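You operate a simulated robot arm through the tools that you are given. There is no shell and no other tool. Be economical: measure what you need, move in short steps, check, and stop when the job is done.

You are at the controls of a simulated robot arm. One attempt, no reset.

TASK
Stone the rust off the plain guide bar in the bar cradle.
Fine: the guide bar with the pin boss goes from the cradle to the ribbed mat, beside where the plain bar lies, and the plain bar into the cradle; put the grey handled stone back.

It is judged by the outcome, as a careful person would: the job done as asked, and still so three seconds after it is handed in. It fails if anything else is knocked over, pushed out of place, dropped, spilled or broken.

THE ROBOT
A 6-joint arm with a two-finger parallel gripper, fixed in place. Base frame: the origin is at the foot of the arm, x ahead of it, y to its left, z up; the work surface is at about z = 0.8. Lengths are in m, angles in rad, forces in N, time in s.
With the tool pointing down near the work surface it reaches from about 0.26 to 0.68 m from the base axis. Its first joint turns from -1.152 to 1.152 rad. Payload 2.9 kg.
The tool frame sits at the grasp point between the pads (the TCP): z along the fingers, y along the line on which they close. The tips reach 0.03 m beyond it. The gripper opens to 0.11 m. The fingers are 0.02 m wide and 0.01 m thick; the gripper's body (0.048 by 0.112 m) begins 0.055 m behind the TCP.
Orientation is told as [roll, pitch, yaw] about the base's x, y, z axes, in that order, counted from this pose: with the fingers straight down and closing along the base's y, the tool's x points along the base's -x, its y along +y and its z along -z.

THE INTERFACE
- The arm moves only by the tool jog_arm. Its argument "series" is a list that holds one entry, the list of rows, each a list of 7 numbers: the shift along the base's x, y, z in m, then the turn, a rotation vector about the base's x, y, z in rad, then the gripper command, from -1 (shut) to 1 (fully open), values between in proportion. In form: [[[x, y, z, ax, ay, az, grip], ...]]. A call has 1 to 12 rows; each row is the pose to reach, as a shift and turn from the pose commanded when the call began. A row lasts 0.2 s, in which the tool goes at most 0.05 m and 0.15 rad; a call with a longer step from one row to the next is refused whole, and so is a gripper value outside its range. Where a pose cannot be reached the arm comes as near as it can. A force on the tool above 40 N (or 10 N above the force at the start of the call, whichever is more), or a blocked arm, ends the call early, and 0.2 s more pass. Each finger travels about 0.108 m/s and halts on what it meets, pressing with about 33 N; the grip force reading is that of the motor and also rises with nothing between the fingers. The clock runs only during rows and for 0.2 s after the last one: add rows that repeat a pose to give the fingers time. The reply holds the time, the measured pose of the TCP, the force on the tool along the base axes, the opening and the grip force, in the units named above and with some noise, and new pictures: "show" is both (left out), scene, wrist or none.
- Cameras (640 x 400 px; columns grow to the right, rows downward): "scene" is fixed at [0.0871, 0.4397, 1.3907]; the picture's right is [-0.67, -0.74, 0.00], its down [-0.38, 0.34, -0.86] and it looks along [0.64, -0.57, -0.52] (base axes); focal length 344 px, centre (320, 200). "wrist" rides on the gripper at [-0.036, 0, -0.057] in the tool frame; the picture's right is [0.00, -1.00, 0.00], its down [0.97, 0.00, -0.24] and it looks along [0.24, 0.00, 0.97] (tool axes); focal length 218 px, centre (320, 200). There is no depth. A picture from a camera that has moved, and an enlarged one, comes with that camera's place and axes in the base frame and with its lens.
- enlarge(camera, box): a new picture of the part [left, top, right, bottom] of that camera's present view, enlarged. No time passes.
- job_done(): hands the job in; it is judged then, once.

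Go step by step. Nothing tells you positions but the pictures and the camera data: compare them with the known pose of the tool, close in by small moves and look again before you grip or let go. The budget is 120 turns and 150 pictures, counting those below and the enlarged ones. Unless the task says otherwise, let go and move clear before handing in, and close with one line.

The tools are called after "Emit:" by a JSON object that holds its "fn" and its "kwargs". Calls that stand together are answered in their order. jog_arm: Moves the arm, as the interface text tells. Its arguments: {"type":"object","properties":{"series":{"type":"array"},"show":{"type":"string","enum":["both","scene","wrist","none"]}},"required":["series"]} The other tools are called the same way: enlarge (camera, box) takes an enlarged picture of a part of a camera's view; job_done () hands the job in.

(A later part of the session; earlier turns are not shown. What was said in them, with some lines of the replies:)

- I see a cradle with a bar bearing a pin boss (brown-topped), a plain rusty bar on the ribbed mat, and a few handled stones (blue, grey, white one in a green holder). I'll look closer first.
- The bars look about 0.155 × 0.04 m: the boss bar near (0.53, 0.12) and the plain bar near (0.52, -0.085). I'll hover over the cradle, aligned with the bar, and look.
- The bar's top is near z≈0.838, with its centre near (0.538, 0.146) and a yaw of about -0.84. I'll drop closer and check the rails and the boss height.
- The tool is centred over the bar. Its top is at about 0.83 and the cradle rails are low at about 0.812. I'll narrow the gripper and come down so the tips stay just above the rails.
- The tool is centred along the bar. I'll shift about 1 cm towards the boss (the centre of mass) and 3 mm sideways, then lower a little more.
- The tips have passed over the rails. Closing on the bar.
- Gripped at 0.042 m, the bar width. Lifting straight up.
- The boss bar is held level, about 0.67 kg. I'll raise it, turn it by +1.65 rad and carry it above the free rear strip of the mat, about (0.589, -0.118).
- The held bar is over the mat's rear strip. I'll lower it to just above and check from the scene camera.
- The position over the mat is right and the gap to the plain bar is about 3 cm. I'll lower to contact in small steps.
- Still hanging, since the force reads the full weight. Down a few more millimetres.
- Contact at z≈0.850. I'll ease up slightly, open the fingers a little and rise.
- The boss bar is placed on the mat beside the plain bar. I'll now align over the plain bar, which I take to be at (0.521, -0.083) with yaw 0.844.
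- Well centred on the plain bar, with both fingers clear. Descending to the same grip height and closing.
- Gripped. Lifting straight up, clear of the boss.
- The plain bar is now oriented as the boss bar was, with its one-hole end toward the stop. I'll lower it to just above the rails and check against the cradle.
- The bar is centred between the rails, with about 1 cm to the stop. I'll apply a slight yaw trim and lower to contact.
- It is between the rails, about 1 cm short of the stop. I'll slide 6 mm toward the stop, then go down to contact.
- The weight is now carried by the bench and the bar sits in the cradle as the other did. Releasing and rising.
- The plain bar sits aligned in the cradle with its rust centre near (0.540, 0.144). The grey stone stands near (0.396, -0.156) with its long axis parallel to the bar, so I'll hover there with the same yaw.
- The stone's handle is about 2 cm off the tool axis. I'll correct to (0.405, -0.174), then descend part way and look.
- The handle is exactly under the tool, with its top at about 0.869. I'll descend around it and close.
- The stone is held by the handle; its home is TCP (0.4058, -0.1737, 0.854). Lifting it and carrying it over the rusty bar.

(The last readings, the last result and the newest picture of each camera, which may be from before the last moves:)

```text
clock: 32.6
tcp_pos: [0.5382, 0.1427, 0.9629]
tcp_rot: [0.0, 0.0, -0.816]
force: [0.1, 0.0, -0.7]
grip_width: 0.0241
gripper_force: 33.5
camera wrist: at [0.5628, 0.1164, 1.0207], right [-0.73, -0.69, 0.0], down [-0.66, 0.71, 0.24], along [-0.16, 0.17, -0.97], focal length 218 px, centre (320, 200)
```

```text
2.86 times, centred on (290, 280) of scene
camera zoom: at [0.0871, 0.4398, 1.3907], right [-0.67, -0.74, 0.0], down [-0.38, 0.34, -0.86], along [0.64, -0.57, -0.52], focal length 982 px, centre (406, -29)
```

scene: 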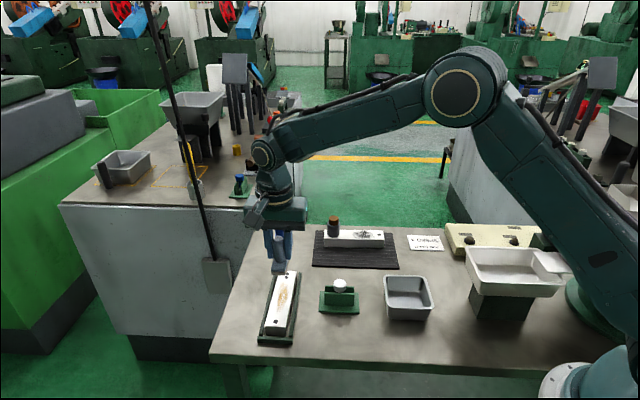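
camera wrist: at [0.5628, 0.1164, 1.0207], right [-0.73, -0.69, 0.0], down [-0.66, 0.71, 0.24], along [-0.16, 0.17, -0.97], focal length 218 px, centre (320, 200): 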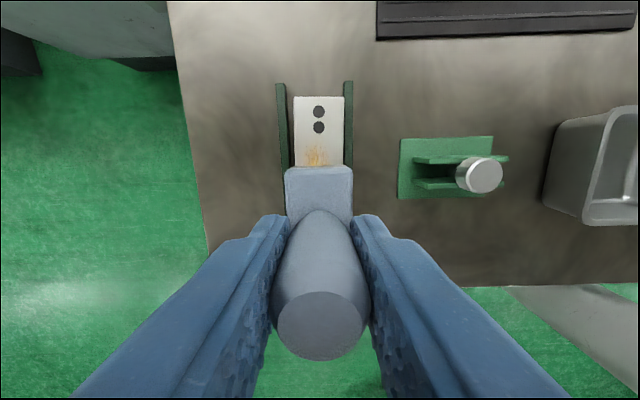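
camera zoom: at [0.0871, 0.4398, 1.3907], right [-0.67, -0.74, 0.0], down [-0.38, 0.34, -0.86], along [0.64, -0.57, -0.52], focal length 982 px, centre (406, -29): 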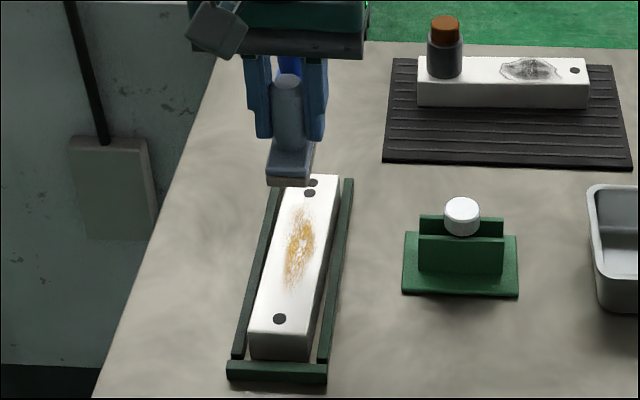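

Laterally the stone is centred over the bar. I'll lower it to just above the surface.

Emit:
{"fn": "jog_arm", "kwargs": {"series": [[[0, 0, -0.03, 0, 0, 0, -1], [0, 0, -0.06, 0, 0, 0, -1], [0, 0, -0.07, 0, 0, 0, -1], [0, 0, -0.074, 0, 0, 0, -1]]], "show": "wrist"}}

Emit:
{"fn": "enlarge", "kwargs": {"camera": "scene", "box": [240, 240, 336, 350]}}

```text
clock: 33.6
tcp_pos: [0.5399, 0.1422, 0.8886]
tcp_rot: [0.002, -0.001, -0.817]
force: [-0.1, -0.5, -0.7]
grip_width: 0.0241
gripper_force: 33.0
camera wrist: at [0.5641, 0.1159, 0.9461], right [-0.73, -0.69, 0.0], down [-0.67, 0.71, 0.24], along [-0.16, 0.17, -0.97], focal length 218 px, centre (320, 200)
```

wrist: 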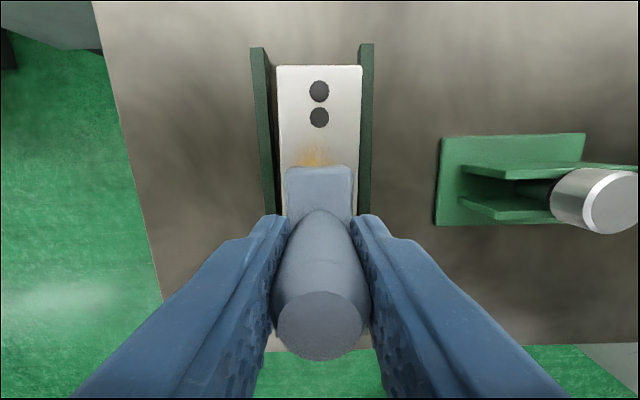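

```text
3.64 times, centred on (288, 295) of scene
camera zoom: at [0.0871, 0.4398, 1.3907], right [-0.67, -0.74, 0.0], down [-0.38, 0.34, -0.86], along [0.64, -0.57, -0.52], focal length 1250 px, centre (436, -146)
```

zoom: 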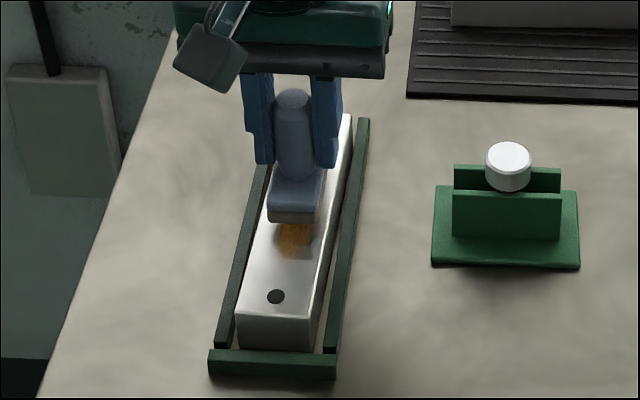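

Just above the bar and centred on the rust. Easing down to contact.

Emit:
{"fn": "jog_arm", "kwargs": {"series": [[[0, 0, -0.0015, 0, 0, 0, -1], [0, 0, -0.003, 0, 0, 0, -1], [0, 0, -0.0045, 0, 0, 0, -1]]], "show": "none"}}

```text
clock: 34.4
tcp_pos: [0.5401, 0.1435, 0.885]
tcp_rot: [0.002, 0.0, -0.816]
force: [0.1, -0.3, -0.5]
grip_width: 0.0239
gripper_force: 33.1
```

Emit:
{"fn": "jog_arm", "kwargs": {"series": [[[0, 0, -0.001, 0, 0, 0, -1], [0, 0, -0.002, 0, 0, 0, -1], [0, 0, -0.003, 0, 0, 0, -1]]], "show": "none"}}

```text
clock: 35.2
tcp_pos: [0.5391, 0.1439, 0.8821]
tcp_rot: [0.002, 0.0, -0.818]
force: [-3.0, -2.0, 9.7]
grip_width: 0.0239
gripper_force: 33.3
```

Contact at about 10 N. I'll make a first gentle set of strokes along the bar.

Emit:
{"fn": "jog_arm", "kwargs": {"series": [[[-0.0103, 0.011, 0, 0, 0, 0, -1], [-0.0205, 0.0219, 0, 0, 0, 0, -1], [-0.0103, 0.011, 0, 0, 0, 0, -1], [0, 0, 0, 0, 0, 0, -1], [0.0103, -0.011, 0, 0, 0, 0, -1], [0.0205, -0.0219, 0, 0, 0, 0, -1], [0.0103, -0.011, 0, 0, 0, 0, -1], [0, 0, 0, 0, 0, 0, -1]]], "show": "wrist"}}

Emit:
{"fn": "enlarge", "kwargs": {"camera": "scene", "box": [240, 240, 336, 350]}}

```text
clock: 37.0
tcp_pos: [0.5419, 0.1445, 0.8833]
tcp_rot: [0.0, 0.0, -0.818]
force: [1.5, -2.0, 7.2]
grip_width: 0.0239
gripper_force: 32.8
camera wrist: at [0.5652, 0.1162, 0.9402], right [-0.73, -0.68, 0.0], down [-0.66, 0.71, 0.24], along [-0.16, 0.17, -0.97], focal length 218 px, centre (320, 200)
```

wrist: 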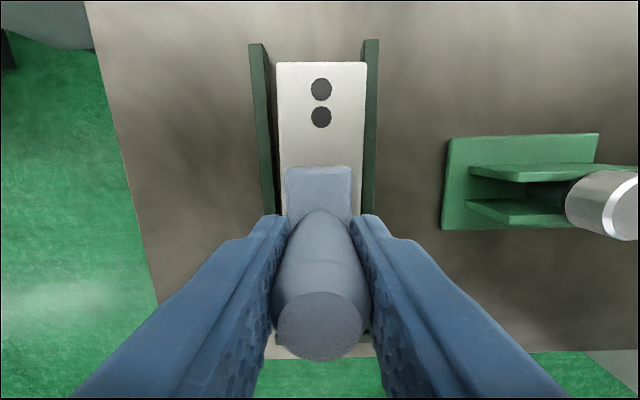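

```text
3.64 times, centred on (288, 295) of scene
camera zoom: at [0.087, 0.4397, 1.3907], right [-0.67, -0.74, 0.0], down [-0.38, 0.34, -0.86], along [0.64, -0.57, -0.52], focal length 1250 px, centre (436, -146)
```

zoom: 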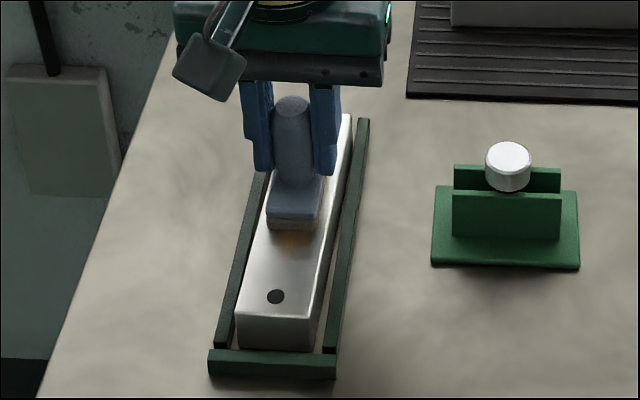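

It works: the rust is nearly gone and the bar hasn't moved. A few more full strokes, including slight sideways offsets.

Emit:
{"fn": "jog_arm", "kwargs": {"series": [[[-0.012, 0.0128, 0, 0, 0, 0, -1], [-0.0253, 0.027, 0, 0, 0, 0, -1], [-0.012, 0.0128, 0, 0, 0, 0, -1], [0, 0, 0, 0, 0, 0, -1], [0.012, -0.0128, 0, 0, 0, 0, -1], [0.0233, -0.0248, 0, 0, 0, 0, -1], [0.0144, -0.0101, 0, 0, 0, 0, -1], [0.002, 0.002, 0, 0, 0, 0, -1], [-0.0233, 0.0292, 0, 0, 0, 0, -1], [-0.0273, 0.0252, 0, 0, 0, 0, -1], [-0.014, 0.0108, 0, 0, 0, 0, -1], [-0.002, -0.002, 0, 0, 0, 0, -1]]], "show": "none"}}

Emit:
{"fn": "jog_arm", "kwargs": {"series": [[[0.012, -0.0128, 0, 0, 0, 0, -1], [0.0243, -0.0238, 0, 0, 0, 0, -1], [0.0143, -0.0108, 0, 0, 0, 0, -1], [0.002, 0.002, 0, 0, 0, 0, -1], [0.002, 0.002, 0.03, 0, 0, 0, -1], [0.002, 0.002, 0.07, 0, 0, 0, -1], [0.0354, -0.0336, 0.09, 0, 0, 0, -1], [0.0354, -0.0336, 0.09, 0, 0, 0, -1]]], "show": "wrist"}}

Emit:
{"fn": "enlarge", "kwargs": {"camera": "scene", "box": [240, 240, 336, 350]}}

```text
clock: 39.6
tcp_pos: [0.5388, 0.1424, 0.8833]
tcp_rot: [-0.001, 0.0, -0.815]
force: [-4.8, 5.7, 20.3]
grip_width: 0.024
gripper_force: 32.4
```

```text
refused: row 7 steps farther than a row can; nothing moved
```

```text
3.64 times, centred on (288, 295) of scene
camera zoom: at [0.0866, 0.4398, 1.3907], right [-0.67, -0.74, 0.0], down [-0.38, 0.34, -0.86], along [0.64, -0.57, -0.51], focal length 1250 px, centre (436, -146)
```

zoom: 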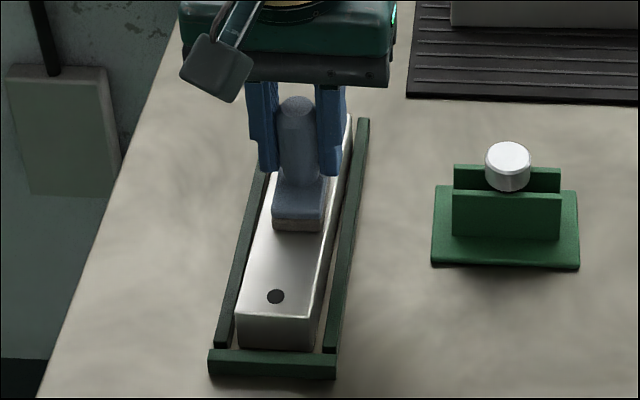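

The near half is clean. I'll finish the strokes and lift straight up to inspect.

Emit:
{"fn": "jog_arm", "kwargs": {"series": [[[0.012, -0.0128, 0, 0, 0, 0, -1], [0.0243, -0.0238, 0, 0, 0, 0, -1], [0.0143, -0.0108, 0, 0, 0, 0, -1], [0.002, 0.002, 0, 0, 0, 0, -1], [0.002, 0.002, 0.03, 0, 0, 0, -1], [0.002, 0.002, 0.07, 0, 0, 0, -1], [0.015, -0.015, 0.09, 0, 0, 0, -1], [0.015, -0.015, 0.09, 0, 0, 0, -1]]], "show": "wrist"}}

Emit:
{"fn": "enlarge", "kwargs": {"camera": "scene", "box": [240, 240, 336, 350]}}

```text
clock: 41.4
tcp_pos: [0.5551, 0.1254, 0.9734]
tcp_rot: [0.0, 0.0, -0.815]
force: [-0.4, -0.7, -1.3]
grip_width: 0.0236
gripper_force: 32.9
camera wrist: at [0.5784, 0.0973, 1.0315], right [-0.73, -0.69, 0.0], down [-0.67, 0.71, 0.24], along [-0.17, 0.17, -0.97], focal length 218 px, centre (320, 200)
```

wrist: 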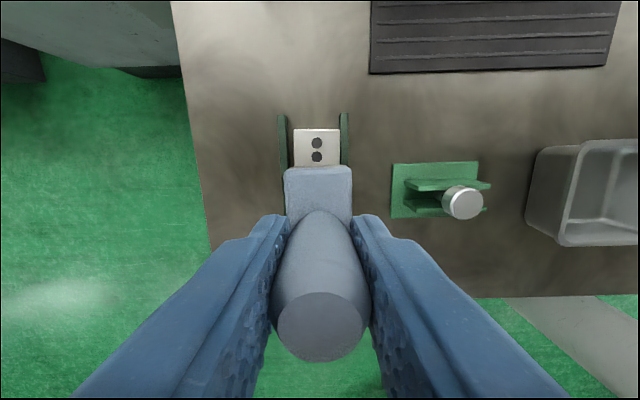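

```text
3.64 times, centred on (288, 295) of scene
camera zoom: at [0.0871, 0.4397, 1.3907], right [-0.67, -0.74, 0.0], down [-0.38, 0.34, -0.86], along [0.64, -0.57, -0.52], focal length 1250 px, centre (436, -146)
```

zoom: 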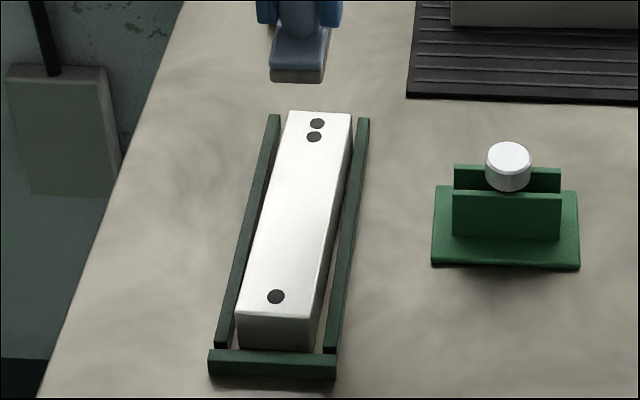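

The bar is clean and unmoved in the cradle. Now I'll carry the stone back to its original spot.

Emit:
{"fn": "jog_arm", "kwargs": {"series": [[[-0.018, -0.0375, 0, 0, 0, 0, -1], [-0.0367, -0.075, 0, 0, 0, 0, -1], [-0.055, -0.1125, 0, 0, 0, 0, -1], [-0.0735, -0.15, 0, 0, 0, 0, -1], [-0.092, -0.1875, 0, 0, 0, 0, -1], [-0.11, -0.225, 0, 0, 0, 0, -1], [-0.1285, -0.2625, 0, 0, 0, 0, -1], [-0.147, -0.3, 0, 0, 0, 0, -1], [-0.147, -0.3, -0.04, 0, 0, 0, -1], [-0.147, -0.3, -0.08, 0, 0, 0, -1], [-0.147, -0.3, -0.105, 0, 0, 0, -1], [-0.147, -0.3, -0.112, 0, 0, 0, -1]]]}}

Emit:
{"fn": "enlarge", "kwargs": {"camera": "scene", "box": [390, 210, 470, 300]}}

```text
clock: 44.0
tcp_pos: [0.4071, -0.1745, 0.8591]
tcp_rot: [0.0, -0.001, -0.815]
force: [-1.0, 0.7, -0.8]
grip_width: 0.0238
gripper_force: 33.1
camera wrist: at [0.4309, -0.201, 0.9172], right [-0.73, -0.69, 0.0], down [-0.67, 0.71, 0.24], along [-0.16, 0.17, -0.97], focal length 218 px, centre (320, 200)
```

scene: 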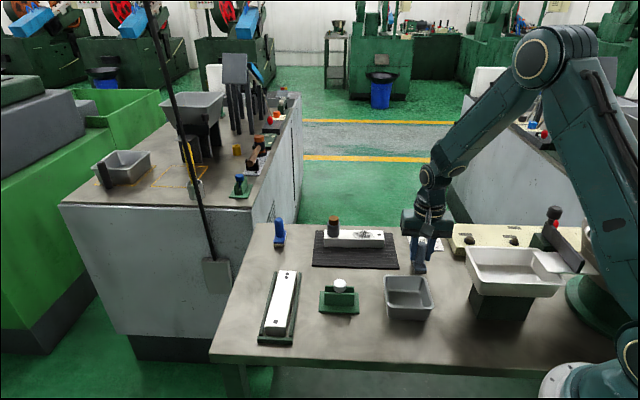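
wrist: 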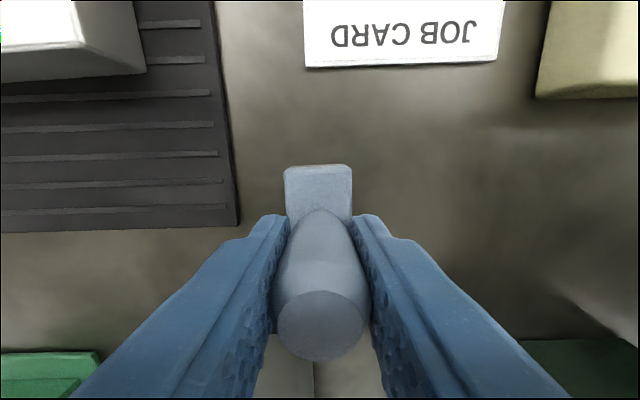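

```text
4.44 times, centred on (430, 255) of scene
camera zoom: at [0.0871, 0.4397, 1.3907], right [-0.67, -0.74, 0.0], down [-0.38, 0.34, -0.86], along [0.64, -0.57, -0.52], focal length 1528 px, centre (-169, -44)
```

zoom: 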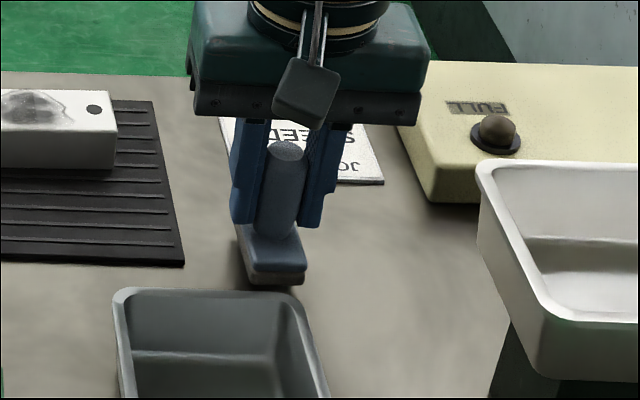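

It's back over its spot, about 6 mm above the bench. Lowering to contact.

Emit:
{"fn": "jog_arm", "kwargs": {"series": [[[0, 0, -0.003, 0, 0, 0, -1], [0, 0, -0.005, 0, 0, 0, -1], [0, 0, -0.006, 0, 0, 0, -1]]], "show": "none"}}

```text
clock: 44.8
tcp_pos: [0.4069, -0.174, 0.8551]
tcp_rot: [-0.001, 0.0, -0.815]
force: [-0.3, -0.1, -0.8]
grip_width: 0.0239
gripper_force: 33.1
```

Emit:
{"fn": "jog_arm", "kwargs": {"series": [[[0, 0, -0.001, 0, 0, 0, -1], [0, 0, -0.002, 0, 0, 0, -1]]], "show": "none"}}

```text
clock: 45.4
tcp_pos: [0.4061, -0.174, 0.8531]
tcp_rot: [0.0, 0.0, -0.815]
force: [-1.6, 1.2, 6.1]
grip_width: 0.0237
gripper_force: 32.9
```

The stone touches the bench at its original place. Releasing and rising straight up.

Emit:
{"fn": "jog_arm", "kwargs": {"series": [[[0, 0, 0.0005, 0, 0, 0, -0.5], [0, 0, 0.0005, 0, 0, 0, -0.1], [0, 0, 0.0005, 0, 0, 0, 0.1], [0, 0, 0.0005, 0, 0, 0, 0.1], [0, 0, 0.03, 0, 0, 0, 0.1], [0, 0, 0.07, 0, 0, 0, 0.1], [0, 0, 0.12, 0, 0, 0, 0.1], [0, 0, 0.17, 0, 0, 0, 0.1], [0, 0, 0.17, 0, 0, 0, 0.1]]]}}

Emit:
{"fn": "enlarge", "kwargs": {"camera": "scene", "box": [230, 200, 450, 350]}}

```text
clock: 47.4
tcp_pos: [0.4067, -0.174, 1.0215]
tcp_rot: [-0.001, 0.001, -0.817]
force: [0.0, 0.6, -0.2]
grip_width: 0.0606
gripper_force: 0.1
camera wrist: at [0.4295, -0.2016, 1.0789], right [-0.73, -0.69, 0.0], down [-0.67, 0.71, 0.24], along [-0.16, 0.17, -0.97], focal length 218 px, centre (320, 200)
```

scene: 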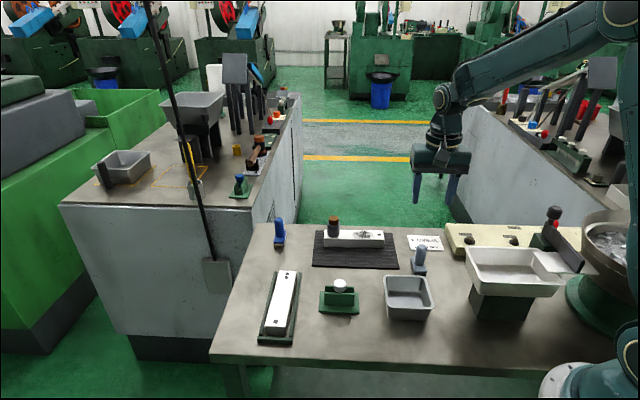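
wrist: 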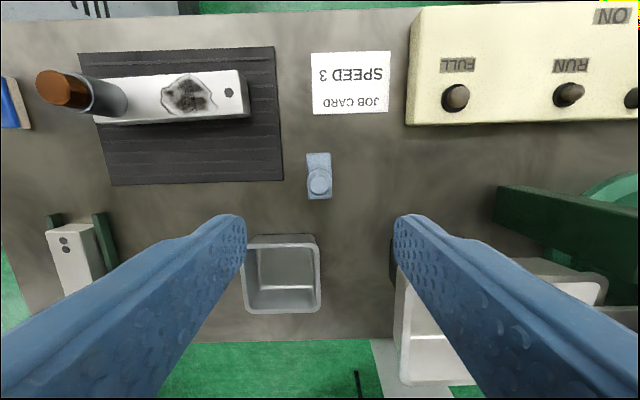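

```text
2.67 times, centred on (340, 275) of scene
camera zoom: at [0.0871, 0.4398, 1.3907], right [-0.67, -0.74, 0.0], down [-0.38, 0.34, -0.86], along [0.64, -0.57, -0.52], focal length 916 px, centre (267, 0)
```

zoom: 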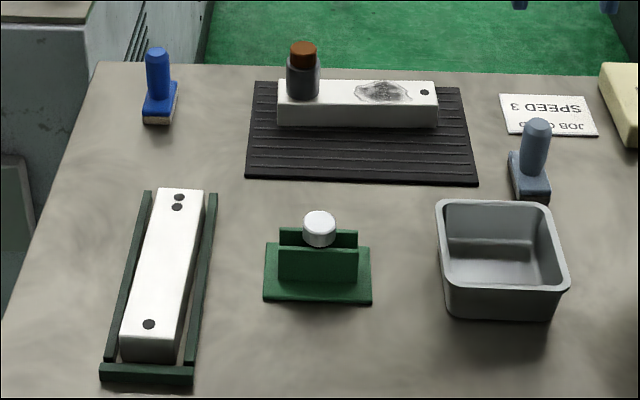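

The boss bar is on the mat, the clean plain bar is in the cradle, the grey stone is back in its place, and nothing else has been disturbed. Handing in.

Emit:
{"fn": "job_done", "kwargs": {}}

```text
The job is handed in.
```

The job is done and handed in: the plain bar's rust is stoned off and it sits in the cradle, the boss bar lies on the ribbed mat, and the grey stone is back in its place.
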